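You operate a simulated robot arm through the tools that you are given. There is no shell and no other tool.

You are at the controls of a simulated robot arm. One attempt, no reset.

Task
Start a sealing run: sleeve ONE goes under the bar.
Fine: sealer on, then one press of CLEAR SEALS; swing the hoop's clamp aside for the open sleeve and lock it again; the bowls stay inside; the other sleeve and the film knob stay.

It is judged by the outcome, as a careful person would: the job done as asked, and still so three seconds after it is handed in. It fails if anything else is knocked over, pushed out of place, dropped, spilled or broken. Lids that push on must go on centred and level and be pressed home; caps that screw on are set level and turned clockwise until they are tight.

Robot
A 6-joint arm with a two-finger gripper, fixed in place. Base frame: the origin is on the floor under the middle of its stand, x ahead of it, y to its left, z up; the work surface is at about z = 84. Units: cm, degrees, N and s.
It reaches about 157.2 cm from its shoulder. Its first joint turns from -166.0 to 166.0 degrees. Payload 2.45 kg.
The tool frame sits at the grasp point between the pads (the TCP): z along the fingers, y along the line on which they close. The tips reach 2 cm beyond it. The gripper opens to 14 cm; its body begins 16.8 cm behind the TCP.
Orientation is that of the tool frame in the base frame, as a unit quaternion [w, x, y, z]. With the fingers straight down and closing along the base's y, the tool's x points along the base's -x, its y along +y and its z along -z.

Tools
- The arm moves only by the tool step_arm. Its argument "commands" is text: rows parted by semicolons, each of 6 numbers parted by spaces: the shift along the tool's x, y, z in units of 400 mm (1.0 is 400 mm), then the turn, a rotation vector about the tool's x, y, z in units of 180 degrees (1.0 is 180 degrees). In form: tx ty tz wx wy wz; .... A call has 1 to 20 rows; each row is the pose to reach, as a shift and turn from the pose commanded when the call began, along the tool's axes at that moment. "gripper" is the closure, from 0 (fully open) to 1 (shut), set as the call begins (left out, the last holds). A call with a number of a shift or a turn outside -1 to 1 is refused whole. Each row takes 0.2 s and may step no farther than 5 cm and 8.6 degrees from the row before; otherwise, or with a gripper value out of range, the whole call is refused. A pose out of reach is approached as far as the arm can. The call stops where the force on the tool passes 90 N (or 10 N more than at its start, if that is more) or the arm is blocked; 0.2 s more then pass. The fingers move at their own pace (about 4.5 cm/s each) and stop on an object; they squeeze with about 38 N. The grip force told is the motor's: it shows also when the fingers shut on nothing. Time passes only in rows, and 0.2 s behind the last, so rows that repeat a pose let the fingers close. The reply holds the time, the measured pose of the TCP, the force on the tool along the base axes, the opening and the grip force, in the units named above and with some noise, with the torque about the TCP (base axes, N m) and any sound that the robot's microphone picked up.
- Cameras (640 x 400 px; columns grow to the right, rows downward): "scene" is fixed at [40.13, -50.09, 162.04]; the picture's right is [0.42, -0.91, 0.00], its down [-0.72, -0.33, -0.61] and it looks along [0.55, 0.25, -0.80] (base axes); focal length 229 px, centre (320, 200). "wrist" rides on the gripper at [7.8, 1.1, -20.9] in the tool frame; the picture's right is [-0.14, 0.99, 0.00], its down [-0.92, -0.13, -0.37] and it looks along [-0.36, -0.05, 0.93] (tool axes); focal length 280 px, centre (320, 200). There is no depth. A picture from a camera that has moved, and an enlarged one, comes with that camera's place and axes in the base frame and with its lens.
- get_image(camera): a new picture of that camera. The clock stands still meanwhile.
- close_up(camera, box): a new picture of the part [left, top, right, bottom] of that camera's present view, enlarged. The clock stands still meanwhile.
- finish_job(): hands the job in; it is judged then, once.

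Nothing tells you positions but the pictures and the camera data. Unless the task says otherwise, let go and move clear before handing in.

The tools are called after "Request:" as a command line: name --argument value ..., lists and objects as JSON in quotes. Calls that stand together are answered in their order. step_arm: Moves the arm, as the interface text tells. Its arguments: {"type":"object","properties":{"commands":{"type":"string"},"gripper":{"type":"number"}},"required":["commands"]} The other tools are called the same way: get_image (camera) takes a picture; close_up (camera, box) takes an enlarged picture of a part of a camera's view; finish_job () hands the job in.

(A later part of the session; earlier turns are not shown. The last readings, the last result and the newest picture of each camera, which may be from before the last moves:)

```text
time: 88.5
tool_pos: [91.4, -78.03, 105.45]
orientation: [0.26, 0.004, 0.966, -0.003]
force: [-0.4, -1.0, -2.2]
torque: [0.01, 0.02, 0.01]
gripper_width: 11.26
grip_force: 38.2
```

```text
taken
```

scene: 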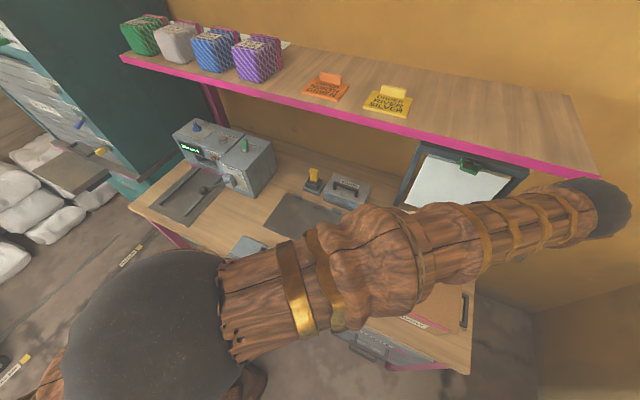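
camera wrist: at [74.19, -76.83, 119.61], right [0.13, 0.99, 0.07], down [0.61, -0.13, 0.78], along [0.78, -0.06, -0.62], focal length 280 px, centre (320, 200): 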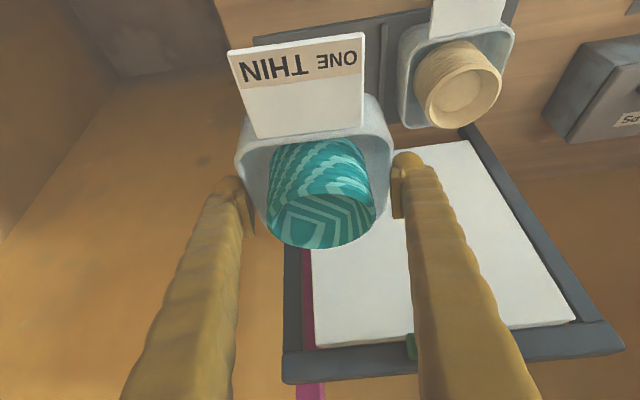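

Sleeve ONE hangs level with its bowl inside and TWO is untouched. I bring it back toward me by 13 cm and then carry it left over the box toward the empty mat, gently.

Request:
step_arm --commands "0.03 0 -0.017 0 0 0; 0.075 0 -0.043 0 0 0; 0.125 0 -0.072 0 0 0; 0.175 0 -0.101 0 0 0; 0.225 0 -0.13 0 0 0; 0.265 0 -0.153 0 0 0; 0.2815 0 -0.163 0 0 0; 0.2815 0 -0.163 0 0 0"

Request:
step_arm --commands "0 0.03 0 0 0 0; 0 0.08 0 0 0 0; 0 0.14 0 0 0 0; 0 0.2 0 0 0 0; 0 0.27 0 0 0 0; 0 0.34 0 0 0 0; 0 0.41 0 0 0 0; 0 0.48 0 0 0 0; 0 0.55 0 0 0 0; 0 0.62 0 0 0 0; 0 0.69 0 0 0 0; 0 0.76 0 0 0 0; 0 0.83 0 0 0 0; 0 0.9 0 0 0 0; 0 0.95 0 0 0 0; 0 0.98 0 0 0 0; 0 0.99 0 0 0 0; 0 0.99 0 0 0 0"

Request:
get_image --camera "wrist"

Request:
get_image --camera "scene"

```text
time: 90.3
tool_pos: [78.44, -78.06, 105.42]
orientation: [0.26, 0.003, 0.966, -0.003]
force: [-0.2, -0.6, -1.9]
torque: [0.0, 0.0, -0.02]
gripper_width: 11.25
grip_force: 38.2
```

```text
time: 94.2
tool_pos: [78.89, -38.28, 105.4]
orientation: [0.261, 0.004, 0.965, -0.003]
force: [1.2, 0.3, -1.9]
torque: [-0.02, -0.03, -0.01]
gripper_width: 11.2
grip_force: 37.9
```

```text
taken
camera wrist: at [61.6, -37.09, 119.47], right [0.13, 0.99, 0.07], down [0.61, -0.13, 0.78], along [0.78, -0.06, -0.62], focal length 280 px, centre (320, 200)
```

wrist: 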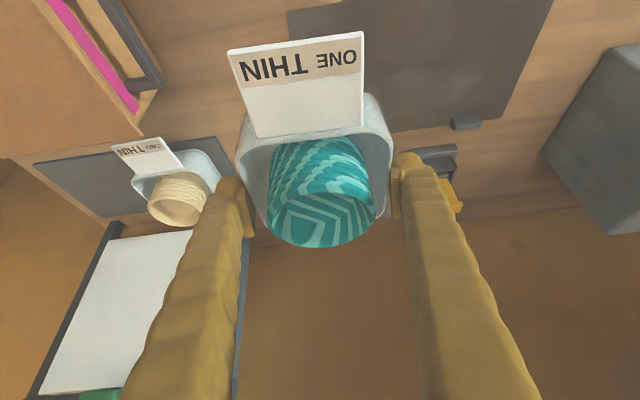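

```text
taken
```

scene: 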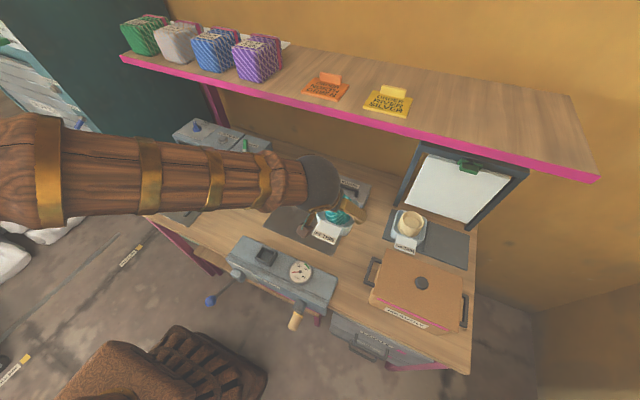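

All is well: bowl inside, TWO in place. I shift over the mat's middle and turn the sleeve a quarter turn (gripper heading toward the right), in slow steps.

Request:
step_arm --commands "0.007 0.027 -0.004 0.0209 0 0.0361; 0.014 0.053 -0.008 0.0418 0 0.0722; 0.021 0.08 -0.012 0.0627 0 0.1082; 0.028 0.107 -0.016 0.0837 0 0.1443; 0.035 0.133 -0.02 0.1046 0 0.1804; 0.042 0.16 -0.024 0.1255 0 0.2165; 0.049 0.187 -0.028 0.1464 0 0.2526; 0.056 0.213 -0.033 0.1673 0 0.2887; 0.063 0.24 -0.037 0.1882 0 0.3247; 0.07 0.267 -0.041 0.2092 0 0.3608; 0.077 0.293 -0.045 0.2301 0 0.3969; 0.0844 0.32 -0.049 0.251 0 0.433; 0.0844 0.32 -0.049 0.251 0 0.433"

Request:
get_image --camera "wrist"

Request:
get_image --camera "scene"

```text
time: 97.0
tool_pos: [74.82, -25.55, 105.27]
orientation: [0.186, 0.687, 0.678, -0.185]
force: [-0.2, -0.9, -2.0]
torque: [0.02, -0.02, 0.01]
gripper_width: 11.18
grip_force: 38.0
```

```text
taken
camera wrist: at [76.29, -8.26, 119.42], right [0.99, -0.13, 0.07], down [-0.14, -0.61, 0.78], along [-0.06, -0.78, -0.62], focal length 280 px, centre (320, 200)
```

wrist: 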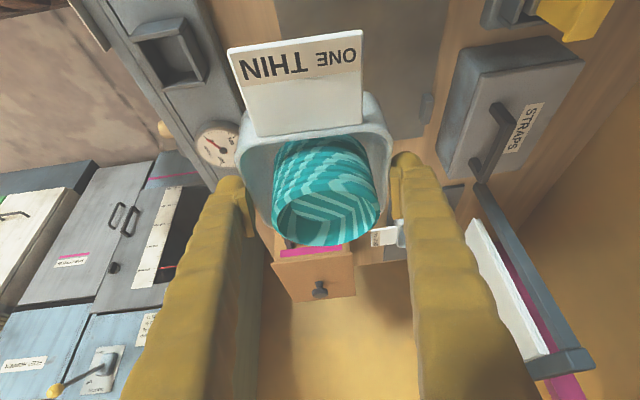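

```text
taken
```

scene: 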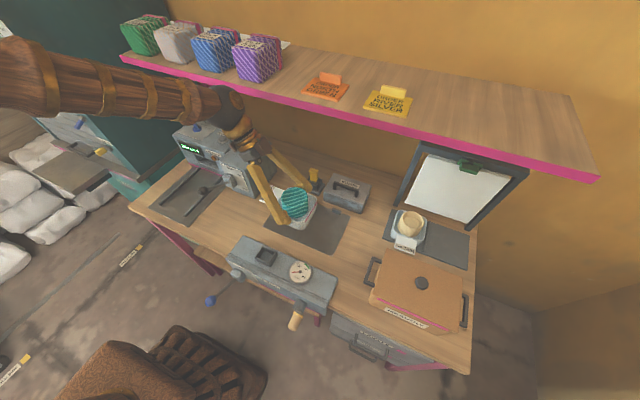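

The sleeve is turned with its tab now to the left (+y) and the bowl is still inside. I lower it toward the mat, slowing near the surface.

Request:
step_arm --commands "0.025 0 0.043 0 0 0; 0.054 0 0.092 0 0 0; 0.082 0 0.14 0 0 0; 0.11 0 0.188 0 0 0; 0.138 0 0.236 0 0 0; 0.16 0 0.273 0 0 0; 0.167 0 0.285 0 0 0; 0.167 0 0.285 0 0 0"

Request:
step_arm --commands "0.0032 0 0.0054 0 0 0; 0.0063 0 0.0108 0 0 0; 0.0095 0 0.0162 0 0 0; 0.0127 0 0.0216 0 0 0; 0.0158 0 0.027 0 0 0; 0.0158 0 0.027 0 0 0"

Request:
close_up --camera "scene" --box '[240, 160, 340, 250]'

```text
time: 98.8
tool_pos: [75.08, -25.54, 92.07]
orientation: [0.185, 0.686, 0.678, -0.186]
force: [0.4, -0.2, -1.6]
torque: [-0.05, -0.03, 0.0]
gripper_width: 11.13
grip_force: 38.6
```

```text
time: 100.2
tool_pos: [75.05, -25.54, 90.89]
orientation: [0.184, 0.686, 0.679, -0.185]
force: [0.8, -0.7, -1.5]
torque: [-0.03, 0.0, 0.0]
gripper_width: 11.16
grip_force: 38.1
```

```text
4.44 times, centred on (290, 205) of scene
camera zoom: at [40.13, -50.09, 162.04], right [0.42, -0.91, 0.0], down [-0.72, -0.33, -0.61], along [0.55, 0.25, -0.8], focal length 1020 px, centre (453, 178)
```

zoom: 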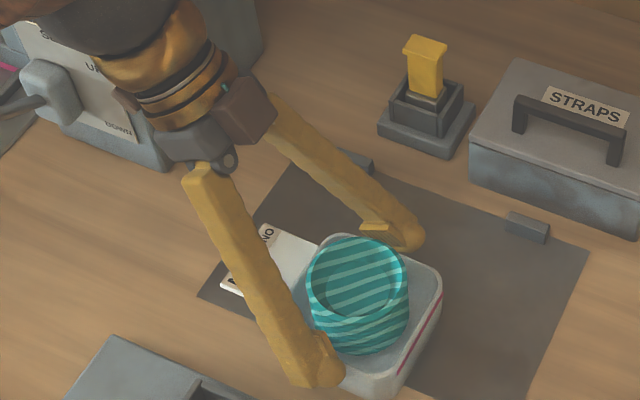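

The tub is just above the mat. I continue down in small steps until it touches.

Request:
step_arm --commands "0.0032 0 0.0054 0 0 0; 0.0063 0 0.0108 0 0 0; 0.0063 0 0.0108 0 0 0"

Request:
step_arm --commands "0.002 0 0.0035 0 0 0; 0.004 0 0.007 0 0 0; 0.004 0 0.007 0 0 0"

Request:
close_up --camera "scene" --box '[250, 180, 330, 250]'

```text
time: 101.0
tool_pos: [74.97, -25.49, 90.57]
orientation: [0.185, 0.687, 0.678, -0.184]
force: [0.6, -0.7, -1.5]
torque: [0.0, 0.0, -0.02]
gripper_width: 11.15
grip_force: 38.2
```

```text
time: 101.8
tool_pos: [74.94, -25.48, 90.05]
orientation: [0.185, 0.686, 0.679, -0.185]
force: [0.0, -0.3, -2.2]
torque: [-0.01, 0.01, -0.01]
gripper_width: 11.13
grip_force: 37.9
```

```text
5.71 times, centred on (290, 215) of scene
camera zoom: at [40.13, -50.09, 162.04], right [0.42, -0.91, 0.0], down [-0.72, -0.33, -0.61], along [0.55, 0.25, -0.8], focal length 1311 px, centre (491, 114)
```

zoom: 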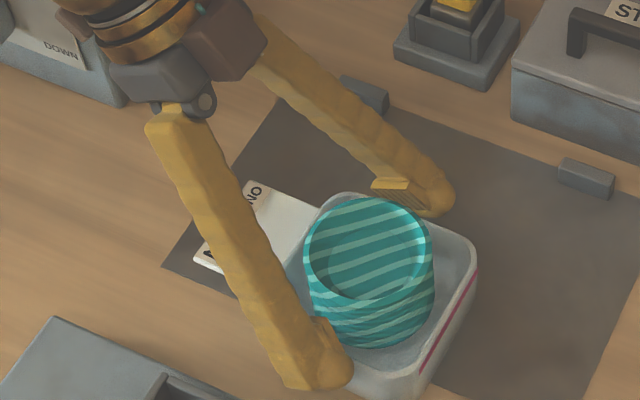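

Not yet touching; I go on in 2 mm steps.

Request:
step_arm --commands "0.0025 0 0.0043 0 0 0; 0.005 0 0.0086 0 0 0; 0.005 0 0.0086 0 0 0"

Request:
step_arm --commands "0.0025 0 0.0043 0 0 0; 0.005 0 0.0086 0 0 0; 0.005 0 0.0086 0 0 0"

```text
time: 102.5
tool_pos: [74.98, -25.58, 89.71]
orientation: [0.185, 0.687, 0.678, -0.185]
force: [-1.9, 2.4, 13.0]
torque: [-0.13, 0.27, -0.05]
gripper_width: 11.14
grip_force: 38.2
```

```text
time: 103.3
tool_pos: [74.96, -25.49, 89.35]
orientation: [0.187, 0.686, 0.678, -0.184]
force: [0.6, -5.4, 61.5]
torque: [0.97, -0.11, -0.09]
gripper_width: 11.28
grip_force: 38.0
```

It is resting on the mat (pressing a bit hard now). I relax upward 3 mm, then open the fingers.

Request:
step_arm --commands "-0.0038 0 -0.0065 0 0 0; -0.0038 0 -0.0065 0 0 0"

Request:
step_arm --commands "0 0 0 0 0 0; 0 0 0 0 0 0; 0 0 0 0 0 0; 0 0 0 0 0 0" --gripper 0.0

Request:
close_up --camera "scene" --box '[250, 180, 330, 250]'

```text
time: 104.0
tool_pos: [74.88, -25.48, 89.31]
orientation: [0.184, 0.686, 0.679, -0.184]
force: [6.0, -0.3, 11.4]
torque: [0.38, -0.6, -0.12]
gripper_width: 11.25
grip_force: 37.8
```

```text
time: 105.0
tool_pos: [74.87, -25.53, 89.54]
orientation: [0.185, 0.686, 0.679, -0.185]
force: [0.0, -0.6, 0.4]
torque: [-0.01, 0.0, -0.02]
gripper_width: 13.99
grip_force: 0.0
```

```text
5.71 times, centred on (290, 215) of scene
camera zoom: at [40.13, -50.09, 162.04], right [0.42, -0.91, 0.0], down [-0.72, -0.33, -0.61], along [0.55, 0.25, -0.8], focal length 1311 px, centre (491, 114)
```

zoom: 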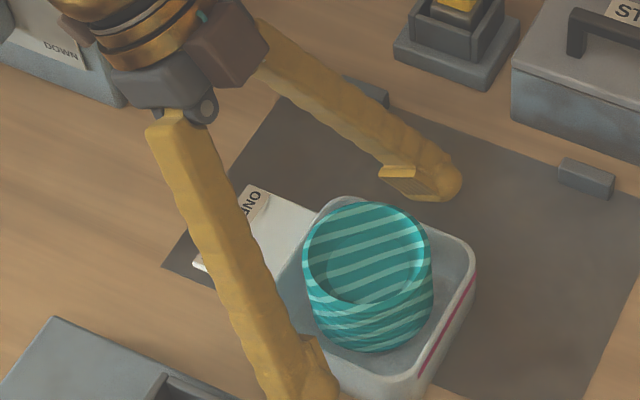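

Sleeve ONE stands on the mat, released, bowl inside. I rise straight up to clear it.

Request:
step_arm --commands "-0.03 0 -0.052 0 0 0; -0.08 0 -0.136 0 0 0; -0.13 0 -0.222 0 0 0; -0.18 0 -0.307 0 0 0; -0.23 0 -0.392 0 0 0; -0.253 0 -0.432 0 0 0; -0.253 0 -0.432 0 0 0"

Request:
get_image --camera "wrist"

Request:
close_up --camera "scene" --box '[240, 160, 340, 250]'

```text
time: 106.5
tool_pos: [74.83, -25.51, 109.59]
orientation: [0.184, 0.687, 0.678, -0.186]
force: [0.0, 0.8, -0.1]
torque: [0.02, 0.01, -0.01]
gripper_width: 13.99
grip_force: 0.1
```

```text
taken
camera wrist: at [76.24, -8.3, 123.72], right [0.99, -0.13, 0.07], down [-0.14, -0.61, 0.78], along [-0.06, -0.78, -0.62], focal length 280 px, centre (320, 200)
```

wrist: 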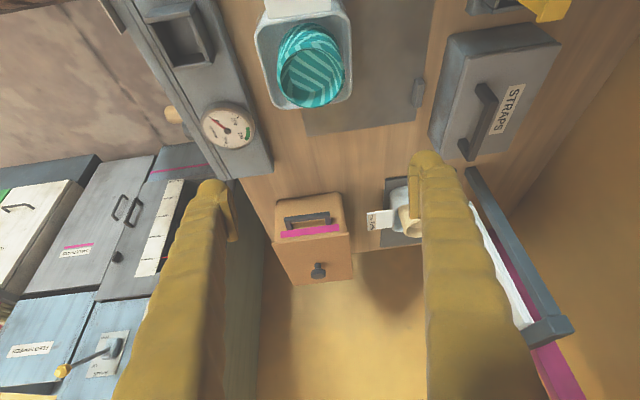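

```text
4.44 times, centred on (290, 205) of scene
camera zoom: at [40.13, -50.09, 162.04], right [0.42, -0.91, 0.0], down [-0.72, -0.33, -0.61], along [0.55, 0.25, -0.8], focal length 1020 px, centre (453, 178)
```

zoom: 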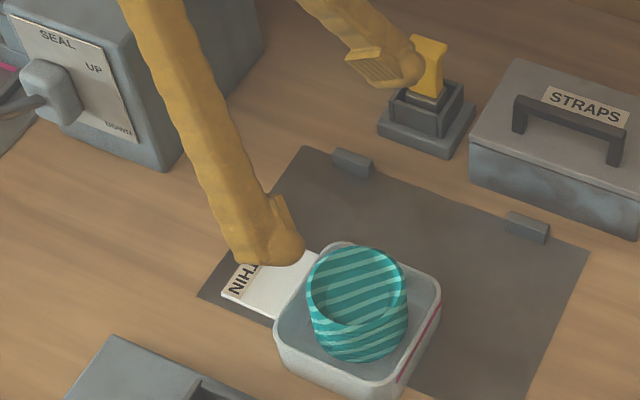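

Sleeve ONE stands at about (75, -25.5) with its tab toward +y. Now I reduce the tilt to 15° and turn the empty gripper half a turn so it will face the opposite way for the second grasp.

Request:
step_arm --commands "0 0 0 0 0.028 0; 0 0 0 0 0.056 0; 0 0 0 0 0.0833 0; 0 0 0 0 0.0833 0"

Request:
step_arm --commands "0 0 0 -0.0108 0 -0.0402; 0 0 0 -0.0216 0 -0.0805; 0 0 0 -0.0323 0 -0.1207; 0 0 0 -0.0431 0 -0.161; 0 0 0 -0.0539 0 -0.2012; 0 0 0 -0.0647 0 -0.2415; 0 0 0 -0.0755 0 -0.2817; 0 0 0 -0.0863 0 -0.322; 0 0 0 -0.097 0 -0.3622; 0 0 0 -0.1078 0 -0.4025; 0 0 0 -0.1186 0 -0.4427; 0 0 0 -0.1294 0 -0.483; 0 0 0 -0.1294 0 -0.483"

Request:
get_image --camera "wrist"

```text
time: 107.5
tool_pos: [74.86, -25.54, 109.61]
orientation: [0.093, 0.705, 0.697, -0.094]
force: [-0.7, 0.6, 0.3]
torque: [0.01, 0.01, -0.01]
gripper_width: 14.0
grip_force: 0.0
```

```text
time: 110.3
tool_pos: [74.98, -25.59, 109.48]
orientation: [0.132, 0.003, 0.991, -0.002]
force: [-0.1, -0.3, -0.5]
torque: [-0.03, 0.02, 0.01]
gripper_width: 13.99
grip_force: 0.1
```

```text
taken
camera wrist: at [62.04, -24.29, 127.7], right [0.14, 0.99, 0.03], down [0.79, -0.13, 0.6], along [0.59, -0.06, -0.8], focal length 280 px, centre (320, 200)
```

wrist: 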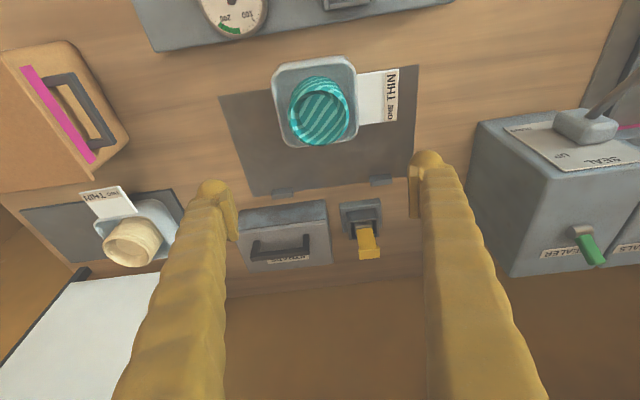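

Request:
close_up --camera "wrist" --box '[250, 40, 420, 170]'

Request:
step_arm --commands "0 0 0 -0.0108 0 -0.0402; 0 0 0 -0.0216 0 -0.0805; 0 0 0 -0.0323 0 -0.1207; 0 0 0 -0.0431 0 -0.161; 0 0 0 -0.0539 0 -0.2012; 0 0 0 -0.0647 0 -0.2415; 0 0 0 -0.0755 0 -0.2817; 0 0 0 -0.0863 0 -0.322; 0 0 0 -0.097 0 -0.3622; 0 0 0 -0.1078 0 -0.4025; 0 0 0 -0.1186 0 -0.4427; 0 0 0 -0.1294 0 -0.483; 0 0 0 -0.1294 0 -0.483"

Request:
get_image --camera "wrist"

Request:
close_up --camera "wrist" --box '[220, 60, 420, 200]'

```text
3.08 times, centred on (335, 105) of wrist
camera zoom: at [62.04, -24.29, 127.7], right [0.14, 0.99, 0.03], down [0.79, -0.13, 0.6], along [0.59, -0.06, -0.8], focal length 863 px, centre (274, 492)
```

zoom: 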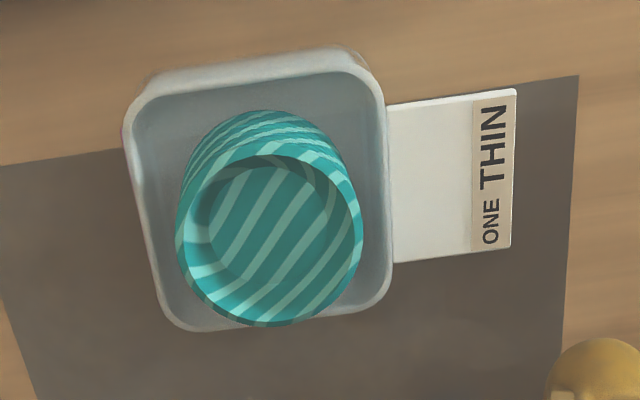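

```text
time: 113.2
tool_pos: [74.94, -25.56, 109.54]
orientation: [0.092, -0.699, 0.704, 0.088]
force: [-0.1, 0.2, -0.2]
torque: [0.0, -0.04, 0.01]
gripper_width: 13.97
grip_force: 0.1
```

```text
taken
camera wrist: at [73.8, -38.43, 127.79], right [-0.99, 0.14, 0.03], down [0.13, 0.8, 0.59], along [0.06, 0.59, -0.81], focal length 280 px, centre (320, 200)
```

wrist: 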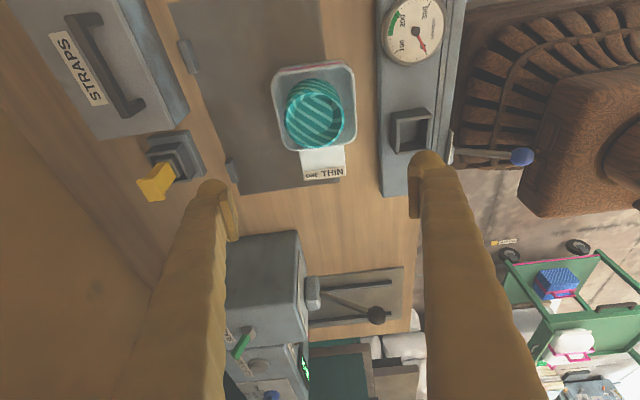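

```text
2.86 times, centred on (320, 130) of wrist
camera zoom: at [73.8, -38.43, 127.79], right [-0.99, 0.14, 0.03], down [0.13, 0.8, 0.59], along [0.06, 0.59, -0.81], focal length 801 px, centre (320, 400)
```

zoom: 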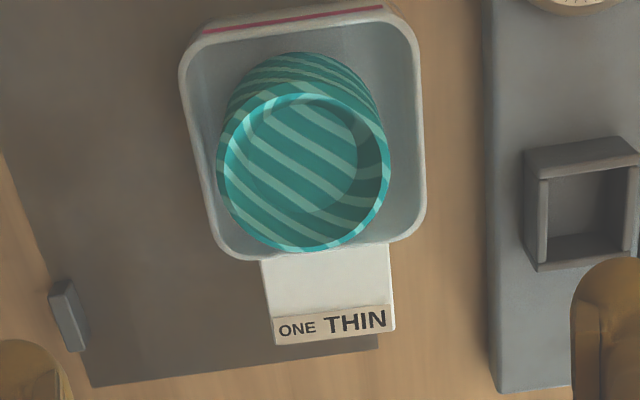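

The gripper now faces +y over the tub (tub centre ≈ (75.05, -25.6), nearly square to the axes). Before regrasping I take precise looks at the tub's foot and the sealer rails to compare widths.

Request:
get_image --camera "scene"

Request:
close_up --camera "scene" --box '[265, 190, 325, 245]'

Request:
close_up --camera "scene" --box '[150, 150, 240, 225]'

Request:
close_up --camera "scene" --box '[385, 195, 445, 255]'

```text
taken
```

scene: 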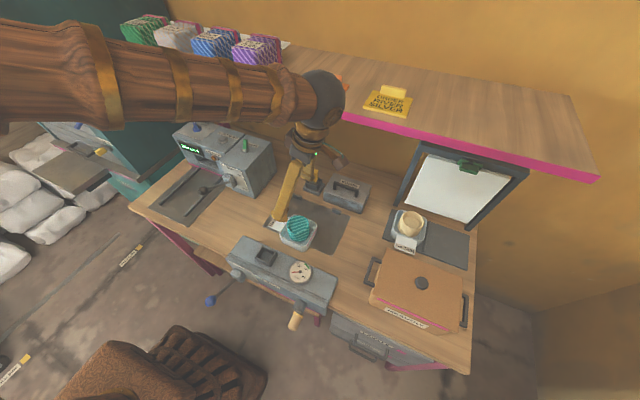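

```text
7.27 times, centred on (295, 218) of scene
camera zoom: at [40.13, -50.09, 162.04], right [0.42, -0.91, 0.0], down [-0.72, -0.33, -0.61], along [0.55, 0.25, -0.8], focal length 1668 px, centre (502, 73)
```

zoom: 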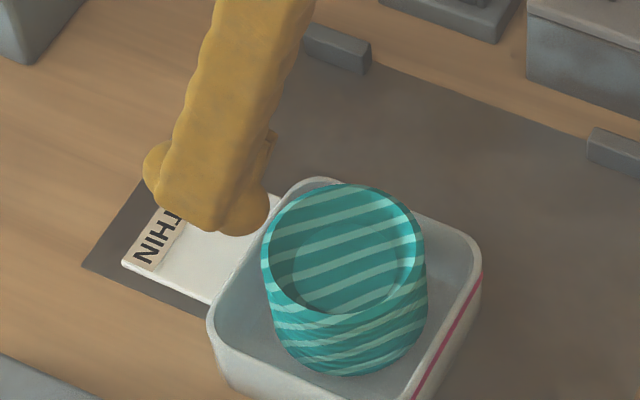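

```text
5.33 times, centred on (195, 188) of scene
camera zoom: at [40.13, -50.09, 162.04], right [0.42, -0.91, 0.0], down [-0.72, -0.33, -0.61], along [0.55, 0.25, -0.8], focal length 1223 px, centre (987, 267)
```

zoom: 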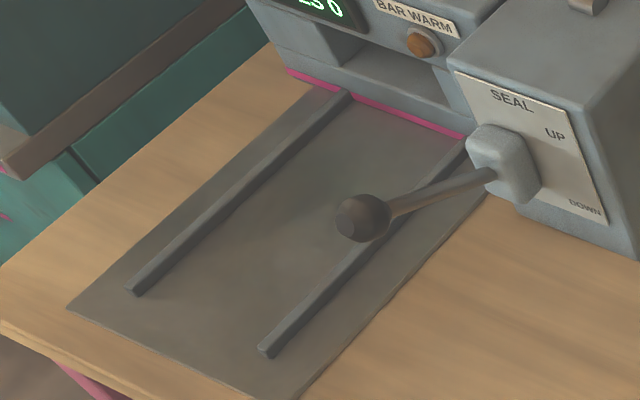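

```text
6.67 times, centred on (415, 225) of scene
camera zoom: at [40.13, -50.09, 162.04], right [0.42, -0.91, 0.0], down [-0.72, -0.33, -0.61], along [0.55, 0.25, -0.8], focal length 1529 px, centre (-313, 33)
```

zoom: 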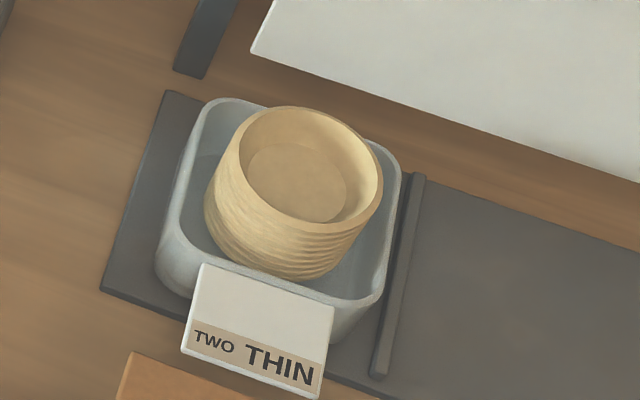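

Rails: inner gap about 13.2 cm (y ≈ 20.4 to 33.6), so the tub fits with its centre at y = 27. I lower the open gripper around the tub on the mat.

Request:
step_arm --commands "0.025 0 0.097 0 0 0; 0.053 0 0.204 0 0 0; 0.081 0 0.31 0 0 0; 0.105 0 0.405 0 0 0; 0.1168 0 0.448 0 0 0; 0.1168 0 0.448 0 0 0"

Request:
close_up --camera "wrist" --box '[180, 60, 460, 260]'

Request:
close_up --camera "scene" --box '[250, 170, 340, 250]'

```text
time: 114.5
tool_pos: [75.04, -25.51, 91.0]
orientation: [0.092, -0.698, 0.705, 0.089]
force: [0.6, -0.1, 0.3]
torque: [0.02, -0.03, 0.02]
gripper_width: 14.03
grip_force: 0.1
```

```text
2.00 times, centred on (320, 160) of wrist
camera zoom: at [73.87, -38.39, 109.31], right [-0.99, 0.14, 0.03], down [0.13, 0.8, 0.59], along [0.06, 0.59, -0.81], focal length 561 px, centre (320, 280)
```

zoom: 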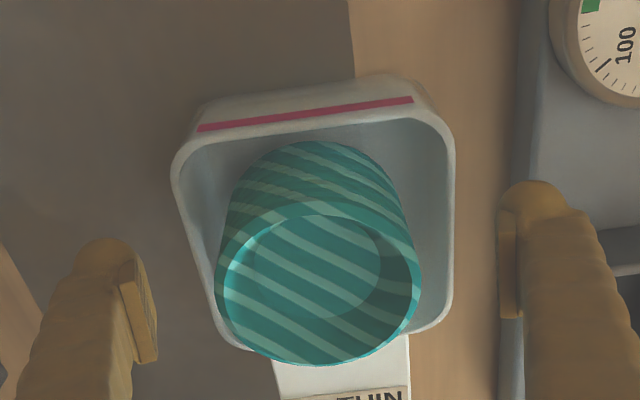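

```text
5.00 times, centred on (295, 210) of scene
camera zoom: at [40.13, -50.09, 162.04], right [0.42, -0.91, 0.0], down [-0.72, -0.33, -0.61], along [0.55, 0.25, -0.8], focal length 1147 px, centre (445, 150)
```

zoom: 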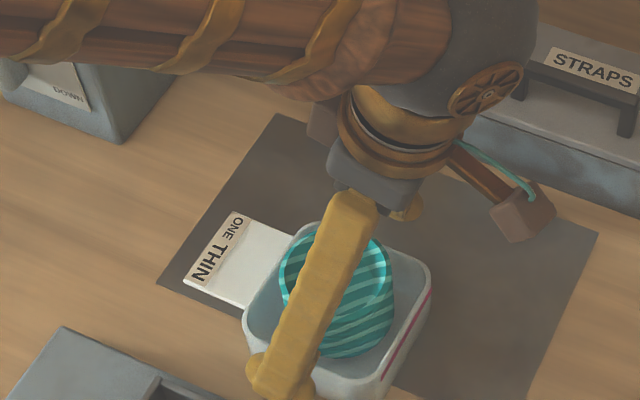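

The pads flank the tub evenly. I lower the last 1.4 cm and close on it.

Request:
step_arm --commands "0.0044 0 0.017 0 0 0; 0.0088 0 0.0339 0 0 0; 0.0088 0 0.0339 0 0 0"

Request:
step_arm --commands "0 0 0 0 0 0; 0 0 0 0 0 0; 0 0 0 0 0 0; 0 0 0 0 0 0" --gripper 0.5

Request:
close_up --camera "wrist" --box '[180, 60, 460, 260]'

```text
time: 115.3
tool_pos: [75.02, -25.52, 89.54]
orientation: [0.092, -0.698, 0.704, 0.089]
force: [-0.6, -0.2, -0.6]
torque: [-0.02, -0.02, 0.0]
gripper_width: 14.01
grip_force: 0.2
```

```text
time: 116.3
tool_pos: [75.01, -25.49, 89.61]
orientation: [0.093, -0.698, 0.705, 0.088]
force: [-0.4, 0.5, 1.7]
torque: [0.03, -0.01, -0.03]
gripper_width: 11.06
grip_force: 38.2
```

```text
2.00 times, centred on (320, 160) of wrist
camera zoom: at [73.83, -38.4, 107.88], right [-0.99, 0.14, 0.03], down [0.13, 0.8, 0.59], along [0.06, 0.59, -0.81], focal length 561 px, centre (320, 280)
```

zoom: 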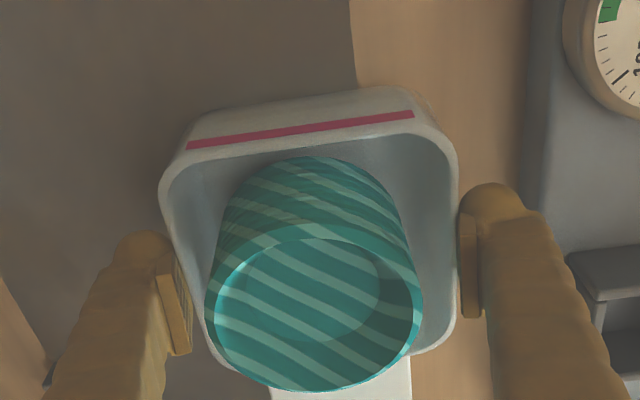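

Gripped at 11.1 cm. I lift 1.5 cm and check that the tub comes along level.

Request:
step_arm --commands "-0.002 0 -0.009 0 0 0; -0.0047 0 -0.018 0 0 0; -0.007 0 -0.027 0 0 0; -0.0095 0 -0.0363 0 0 0; -0.0095 0 -0.0363 0 0 0"

Request:
close_up --camera "wrist" --box '[180, 60, 460, 260]'

Request:
close_up --camera "scene" --box '[250, 170, 340, 250]'

```text
time: 117.5
tool_pos: [74.92, -25.5, 91.09]
orientation: [0.091, -0.699, 0.704, 0.089]
force: [-0.2, 0.2, -2.8]
torque: [0.01, -0.03, -0.01]
gripper_width: 11.07
grip_force: 37.7
```

```text
2.00 times, centred on (320, 160) of wrist
camera zoom: at [73.82, -38.4, 109.38], right [-0.99, 0.14, 0.03], down [0.13, 0.8, 0.59], along [0.06, 0.59, -0.81], focal length 561 px, centre (320, 280)
```

zoom: 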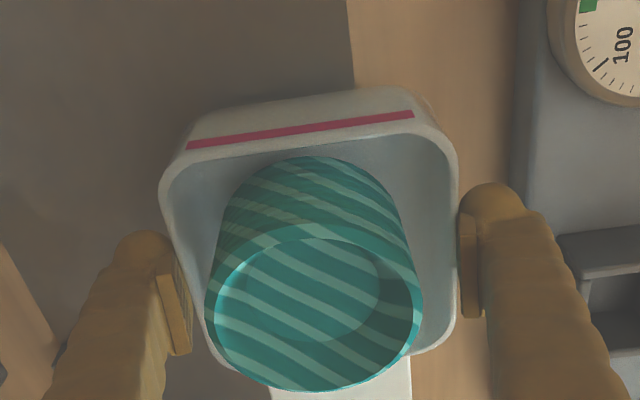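

```text
5.00 times, centred on (295, 210) of scene
camera zoom: at [40.13, -50.09, 162.04], right [0.42, -0.91, 0.0], down [-0.72, -0.33, -0.61], along [0.55, 0.25, -0.8], focal length 1147 px, centre (445, 150)
```

zoom: 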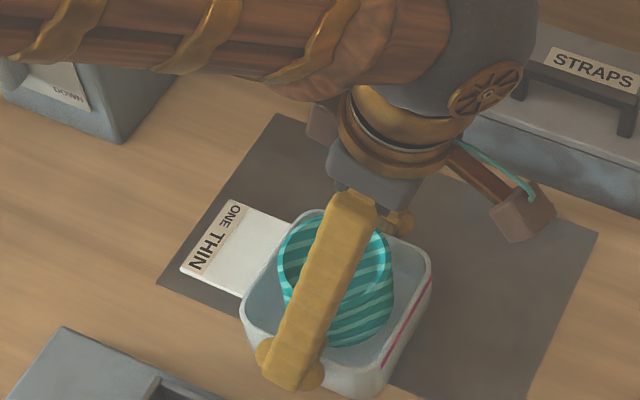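

It lifts level with the bowl inside. I raise it well above the SEAL lever height before turning it.

Request:
step_arm --commands "-0.01 0 -0.039 0 0 0; -0.027 0 -0.103 0 0 0; -0.045 0 -0.17 0 0 0; -0.063 0 -0.24 0 0 0; -0.081 0 -0.31 0 0 0; -0.099 0 -0.38 0 0 0; -0.116 0 -0.445 0 0 0; -0.129 0 -0.495 0 0 0; -0.1326 0 -0.5084 0 0 0; -0.1326 0 -0.5084 0 0 0"

Request:
get_image --camera "wrist"

```text
time: 119.8
tool_pos: [75.05, -25.5, 112.24]
orientation: [0.092, -0.698, 0.704, 0.089]
force: [-0.6, -0.4, -1.9]
torque: [-0.03, -0.02, -0.05]
gripper_width: 11.07
grip_force: 38.2
```

```text
taken
camera wrist: at [73.79, -38.43, 130.42], right [-0.99, 0.14, 0.03], down [0.13, 0.8, 0.59], along [0.06, 0.59, -0.81], focal length 280 px, centre (320, 200)
```

wrist: 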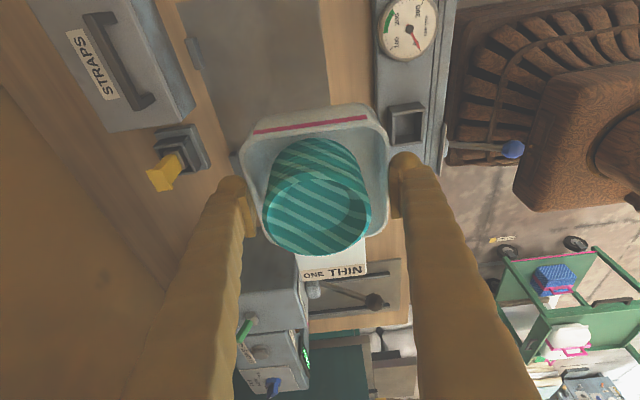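

I turn the held sleeve a quarter turn about the vertical so its tab points toward the sealer (+x).

Request:
step_arm --commands "0 0 0 0.0104 0.0002 0.0397; 0 0 0 0.0207 0.0004 0.0794; 0 0 0 0.0311 0.0006 0.1191; 0 0 0 0.0414 0.0008 0.1587; 0 0 0 0.0518 0.001 0.1984; 0 0 0 0.0621 0.0012 0.2381; 0 0 0 0.0725 0.0013 0.2778; 0 0 0 0.0828 0.0015 0.3175; 0 0 0 0.0932 0.0017 0.3572; 0 0 0 0.1035 0.0019 0.3968; 0 0 0 0.1139 0.0021 0.4365; 0 0 0 0.1242 0.0023 0.4762; 0 0 0 0.1242 0.0023 0.4762"

Request:
get_image --camera "wrist"

Request:
get_image --camera "scene"

```text
time: 122.5
tool_pos: [74.93, -25.5, 112.1]
orientation: [0.126, -0.007, 0.992, -0.001]
force: [0.5, 0.5, -0.9]
torque: [0.01, 0.01, 0.02]
gripper_width: 11.05
grip_force: 38.8
```

```text
taken
camera wrist: at [62.23, -24.6, 130.43], right [0.12, 0.99, 0.03], down [0.8, -0.12, 0.59], along [0.59, -0.04, -0.81], focal length 280 px, centre (320, 200)
```

wrist: 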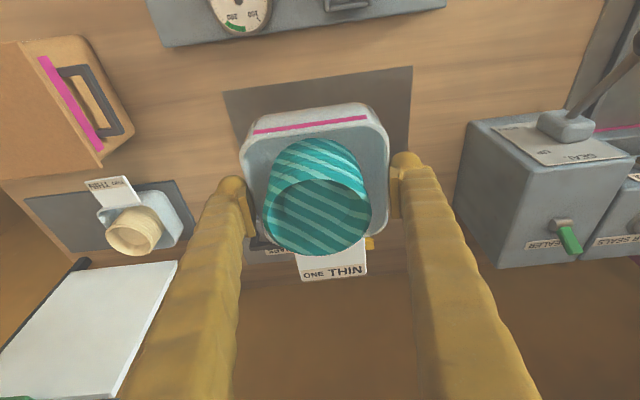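

```text
taken
```

scene: 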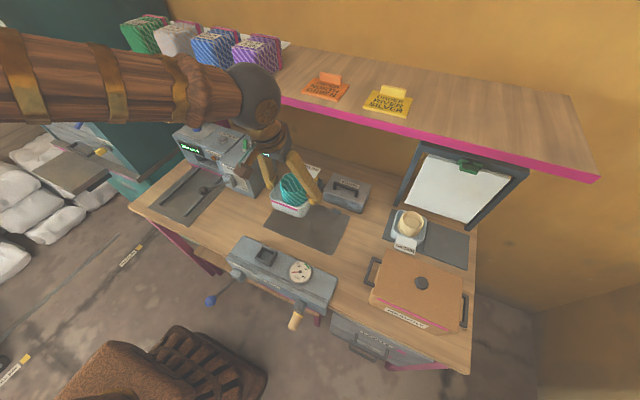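

The sleeve's tab now points toward the sealer side (+x), bowl inside. I carry it left at this height, over and past the SEAL lever, to in front of the sealing bed.

Request:
step_arm --commands "0.0018 0.03 -0.0006 0 0 0; 0.0048 0.08 -0.0016 0 0 0; 0.009 0.15 -0.003 0 0 0; 0.0133 0.22 -0.0043 0 0 0; 0.0175 0.29 -0.0056 0 0 0; 0.0217 0.36 -0.007 0 0 0; 0.0259 0.43 -0.0084 0 0 0; 0.03 0.5 -0.0097 0 0 0; 0.0343 0.57 -0.011 0 0 0; 0.0386 0.64 -0.0125 0 0 0; 0.0428 0.71 -0.0138 0 0 0; 0.047 0.78 -0.0152 0 0 0; 0.0512 0.85 -0.0165 0 0 0; 0.0548 0.91 -0.0177 0 0 0; 0.0572 0.95 -0.0185 0 0 0; 0.0588 0.976 -0.019 0 0 0; 0.0588 0.976 -0.019 0 0 0"

Request:
step_arm --commands "0 0.02 0 0 0 0; 0 0.06 0 0 0 0; 0 0.12 0 0 0 0; 0 0.18 0 0 0 0; 0 0.24 0 0 0 0; 0 0.29 0 0 0 0; 0 0.32 0 0 0 0; 0 0.335 0 0 0 0; 0 0.335 0 0 0 0"

Request:
get_image --camera "wrist"

Request:
get_image --camera "scene"

```text
time: 126.2
tool_pos: [71.96, 13.58, 112.14]
orientation: [0.127, -0.008, 0.992, -0.001]
force: [-0.2, -0.4, -3.1]
torque: [-0.03, 0.03, -0.01]
gripper_width: 11.06
grip_force: 38.1
```

```text
time: 128.2
tool_pos: [71.75, 26.89, 112.09]
orientation: [0.127, -0.008, 0.992, 0.0]
force: [-0.1, 0.0, -1.8]
torque: [-0.02, 0.0, 0.01]
gripper_width: 11.05
grip_force: 38.0
```

```text
taken
camera wrist: at [59.05, 27.81, 130.39], right [0.12, 0.99, 0.03], down [0.8, -0.11, 0.59], along [0.59, -0.04, -0.81], focal length 280 px, centre (320, 200)
```

wrist: 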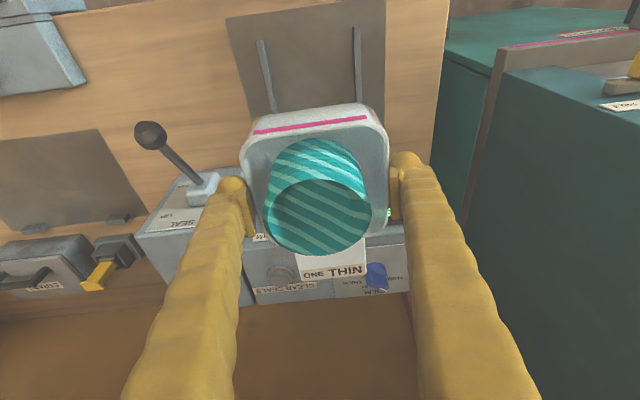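

```text
taken
```

scene: 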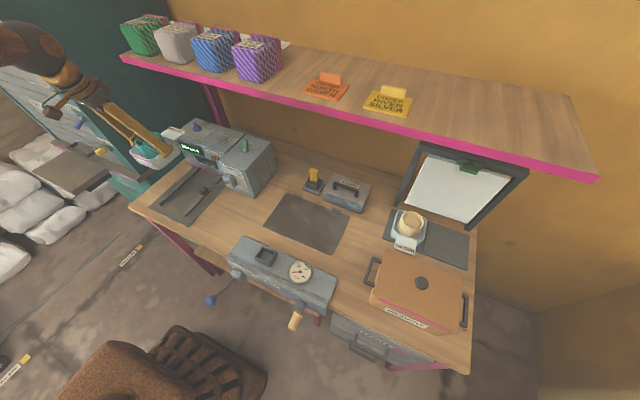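

The sleeve is in front of the sealing bed at y≈26.9. I zoom to check the alignment between the rails before lowering.

Request:
close_up --camera "wrist" --box '[220, 0, 420, 125]'

Request:
close_up --camera "scene" --box '[90, 100, 220, 230]'

```text
3.20 times, centred on (320, 62) of wrist
camera zoom: at [59.05, 27.81, 130.39], right [0.12, 0.99, 0.03], down [0.8, -0.11, 0.59], along [0.59, -0.04, -0.81], focal length 897 px, centre (320, 640)
```

zoom: 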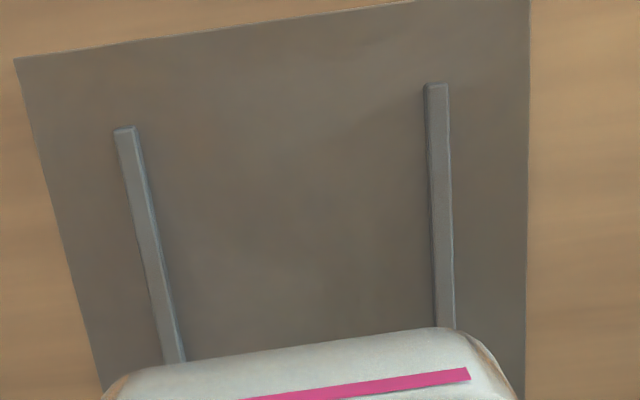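

```text
3.08 times, centred on (155, 165) of scene
camera zoom: at [40.13, -50.09, 162.04], right [0.42, -0.91, 0.0], down [-0.72, -0.33, -0.61], along [0.55, 0.25, -0.8], focal length 706 px, centre (828, 308)
```

zoom: 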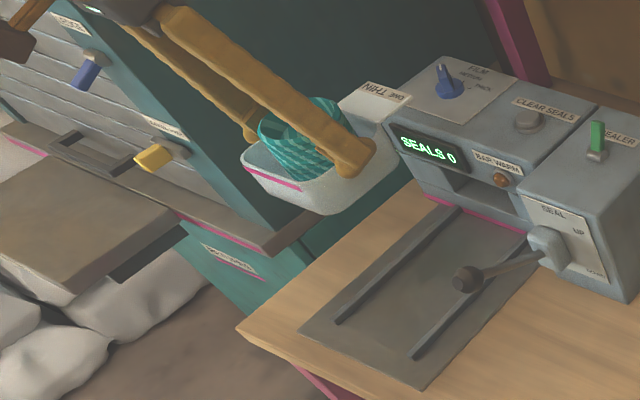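

Request:
close_up --camera "scene" --box '[125, 115, 185, 170]'

Request:
close_up --camera "wrist" --box '[220, 90, 420, 290]'

```text
7.27 times, centred on (155, 142) of scene
camera zoom: at [40.13, -50.09, 162.04], right [0.42, -0.91, 0.0], down [-0.72, -0.33, -0.61], along [0.55, 0.25, -0.8], focal length 1668 px, centre (1520, 618)
```

zoom: 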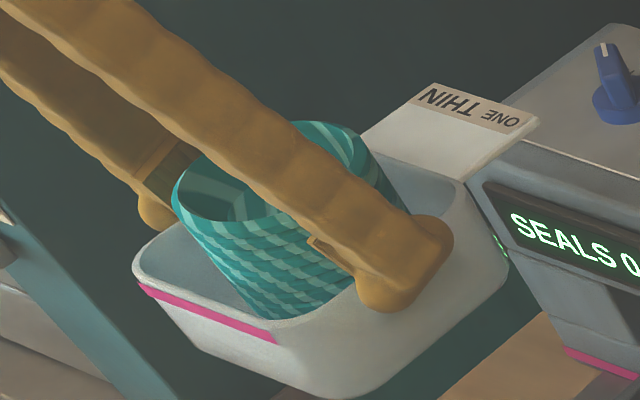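

```text
2.00 times, centred on (320, 190) of wrist
camera zoom: at [59.05, 27.81, 130.39], right [0.12, 0.99, 0.03], down [0.8, -0.11, 0.59], along [0.59, -0.04, -0.81], focal length 561 px, centre (320, 220)
```

zoom: 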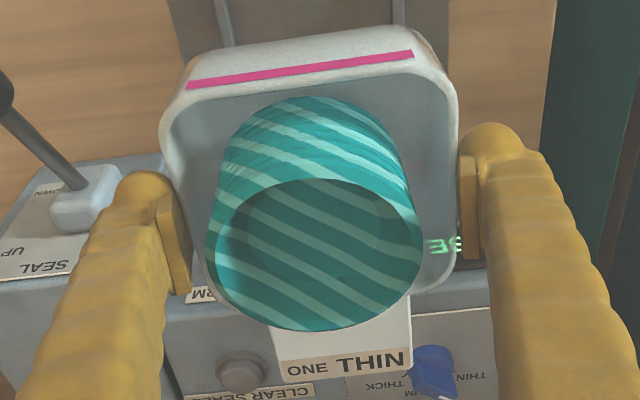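

The tub hangs level, tab forward. I trim the 0.9° yaw and 1 mm in y, and lower it toward the bed between the rails, stopping about 1.5 cm above.

Request:
step_arm --commands "0.008 0.0028 0.03 0.0013 0 0.0048; 0.022 0.0028 0.085 0.0013 0 0.0048; 0.038 0.0028 0.148 0.0013 0 0.0048; 0.055 0.0028 0.211 0.0013 0 0.0048; 0.072 0.0028 0.275 0.0013 0 0.0048; 0.088 0.0028 0.338 0.0013 0 0.0048; 0.105 0.0028 0.402 0.0013 0 0.0048; 0.12 0.0028 0.46 0.0013 0 0.0048; 0.1298 0.0028 0.4985 0.0013 0 0.0048; 0.1298 0.0028 0.4985 0.0013 0 0.0048"

Request:
get_image --camera "wrist"

Request:
close_up --camera "scene" --box '[130, 140, 240, 230]'

Request:
close_up --camera "wrist" --box '[200, 60, 440, 220]'

```text
time: 130.3
tool_pos: [71.6, 26.91, 91.61]
orientation: [0.126, 0.0, 0.992, -0.001]
force: [0.3, 0.5, -2.4]
torque: [0.05, 0.01, -0.01]
gripper_width: 11.05
grip_force: 37.8
```

```text
taken
camera wrist: at [58.9, 28.07, 109.84], right [0.13, 0.99, 0.03], down [0.8, -0.13, 0.59], along [0.59, -0.05, -0.81], focal length 280 px, centre (320, 200)
```

wrist: 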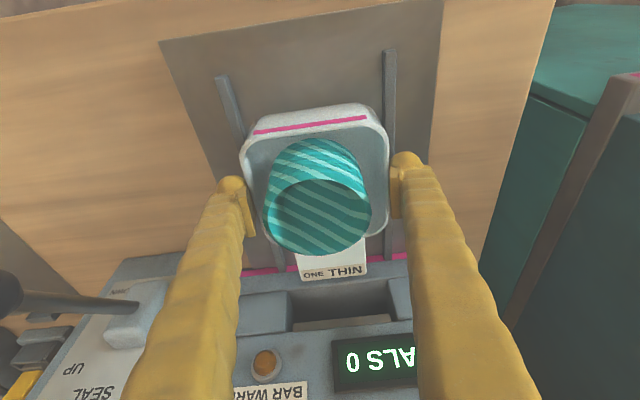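

```text
4.44 times, centred on (185, 185) of scene
camera zoom: at [40.13, -50.09, 162.04], right [0.42, -0.91, 0.0], down [-0.72, -0.33, -0.61], along [0.55, 0.25, -0.8], focal length 1020 px, centre (920, 267)
```

zoom: 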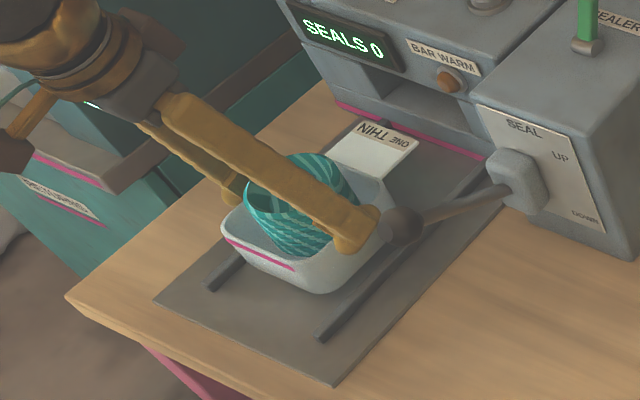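

```text
2.50 times, centred on (320, 140) of wrist
camera zoom: at [58.9, 28.07, 109.84], right [0.13, 0.99, 0.03], down [0.8, -0.13, 0.59], along [0.59, -0.05, -0.81], focal length 701 px, centre (320, 350)
```

zoom: 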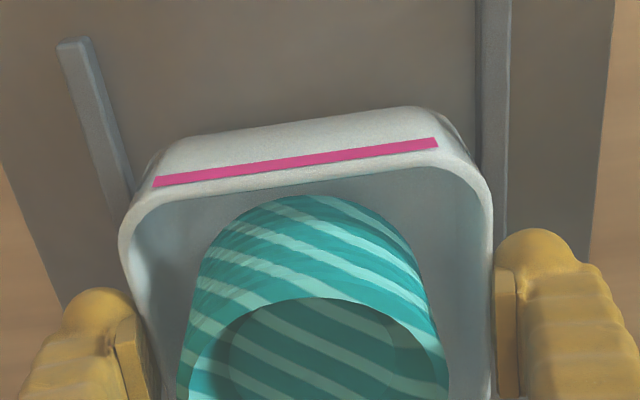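

The tub sits between the rails with nearly 1 cm clearance each side. I lower slowly until it touches the bed.

Request:
step_arm --commands "0.0019 0 0.0073 0 0 0; 0.0038 0 0.0145 0 0 0; 0.0057 0 0.0218 0 0 0; 0.0076 0 0.029 0 0 0; 0.0076 0 0.029 0 0 0"

Request:
step_arm --commands "0.0013 0 0.0048 0 0 0; 0.0025 0 0.0097 0 0 0; 0.0025 0 0.0097 0 0 0"

```text
time: 131.6
tool_pos: [71.7, 26.87, 90.34]
orientation: [0.126, -0.001, 0.992, -0.002]
force: [0.5, -0.4, -2.0]
torque: [0.03, 0.03, -0.02]
gripper_width: 11.07
grip_force: 38.4
```

```text
time: 132.3
tool_pos: [71.69, 27.0, 90.13]
orientation: [0.127, 0.0, 0.992, -0.001]
force: [-5.3, -3.3, 38.9]
torque: [-0.08, 0.26, -0.01]
gripper_width: 11.08
grip_force: 38.0
```

It touches the bed. I relax up 4 mm and slide it toward the slot by 4.5 cm, then check the tab against the slot opening.

Request:
step_arm --commands "-0.0025 0 -0.0097 0 0 0; -0.0025 0 -0.0097 0 0 0; -0.0146 0 -0.0066 0 0 0; -0.0388 0 -0.0002 0 0 0; -0.063 0 0.006 0 0 0; -0.0872 0 0.0123 0 0 0; -0.1114 0 0.0187 0 0 0; -0.1114 0 0.0187 0 0 0"

Request:
get_image --camera "wrist"

Request:
close_up --camera "wrist" --box '[220, 200, 440, 330]'

Request:
close_up --camera "scene" --box '[160, 140, 240, 200]'

```text
time: 134.2
tool_pos: [76.17, 27.0, 90.3]
orientation: [0.126, 0.0, 0.992, -0.002]
force: [0.2, -0.2, -1.9]
torque: [0.01, 0.0, 0.02]
gripper_width: 11.05
grip_force: 38.0
```

```text
taken
camera wrist: at [63.47, 28.05, 108.61], right [0.13, 0.99, 0.03], down [0.8, -0.13, 0.59], along [0.59, -0.05, -0.81], focal length 280 px, centre (320, 200)
```

wrist: 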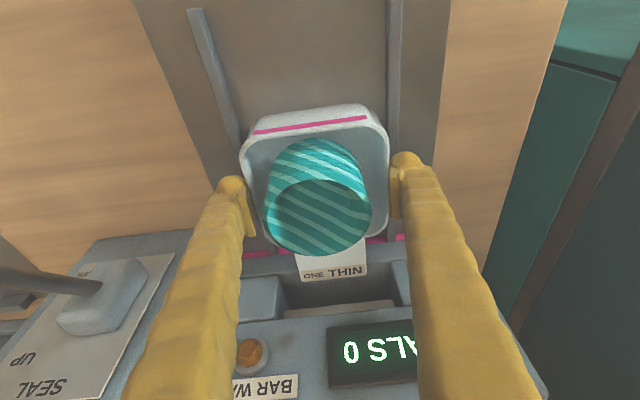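

```text
2.91 times, centred on (330, 265) of wrist
camera zoom: at [63.47, 28.05, 108.61], right [0.13, 0.99, 0.03], down [0.8, -0.13, 0.59], along [0.59, -0.05, -0.81], focal length 816 px, centre (291, 11)
```

zoom: 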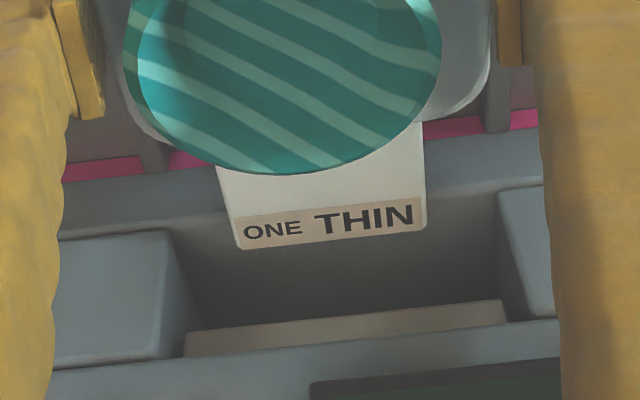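

```text
6.67 times, centred on (200, 170) of scene
camera zoom: at [40.13, -50.09, 162.04], right [0.42, -0.91, 0.0], down [-0.72, -0.33, -0.61], along [0.55, 0.25, -0.8], focal length 1529 px, centre (1120, 400)
```

zoom: 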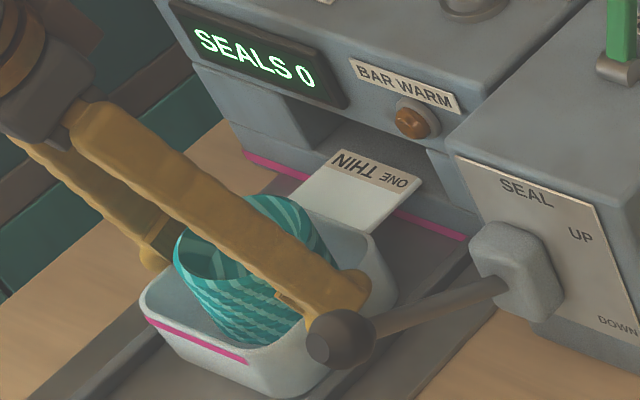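

The tab is lined up with the slot, above the ledge and below the bar. I slide it in further, 3 cm first.

Request:
step_arm --commands "-0.0182 0 0.0047 0 0 0; -0.0363 0 0.0095 0 0 0; -0.0545 0 0.0142 0 0 0; -0.0726 0 0.0189 0 0 0; -0.0726 0 0.0189 0 0 0"

Request:
close_up --camera "wrist" --box '[220, 200, 440, 330]'

Request:
close_up --camera "scene" --box '[160, 140, 240, 200]'

```text
time: 135.3
tool_pos: [79.07, 26.93, 90.22]
orientation: [0.126, 0.0, 0.992, -0.001]
force: [0.7, 0.5, -1.6]
torque: [-0.03, 0.0, 0.01]
gripper_width: 11.06
grip_force: 38.8
```

```text
2.91 times, centred on (330, 265) of wrist
camera zoom: at [66.47, 28.04, 108.61], right [0.13, 0.99, 0.03], down [0.8, -0.13, 0.59], along [0.59, -0.05, -0.81], focal length 816 px, centre (291, 11)
```

zoom: 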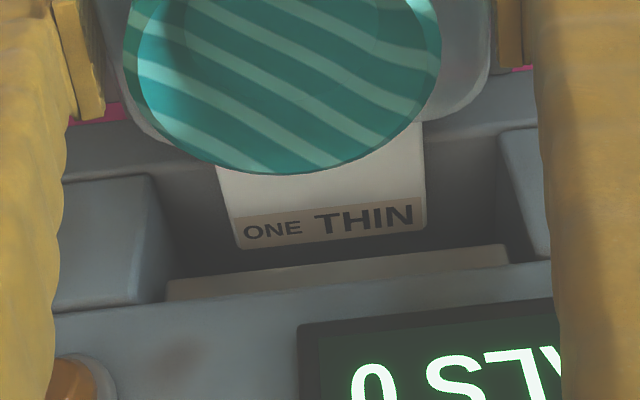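

```text
6.67 times, centred on (200, 170) of scene
camera zoom: at [40.13, -50.09, 162.04], right [0.42, -0.91, 0.0], down [-0.72, -0.33, -0.61], along [0.55, 0.25, -0.8], focal length 1529 px, centre (1120, 400)
```

zoom: 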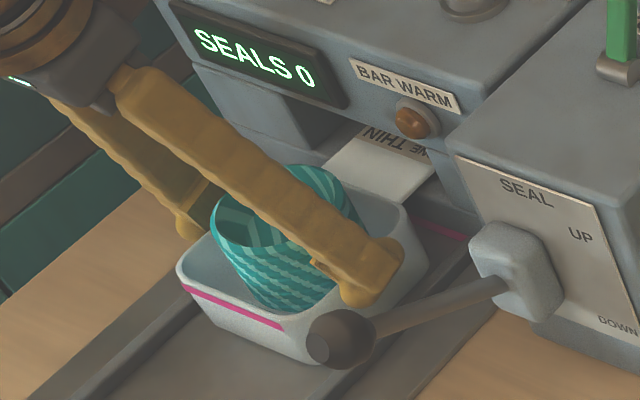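

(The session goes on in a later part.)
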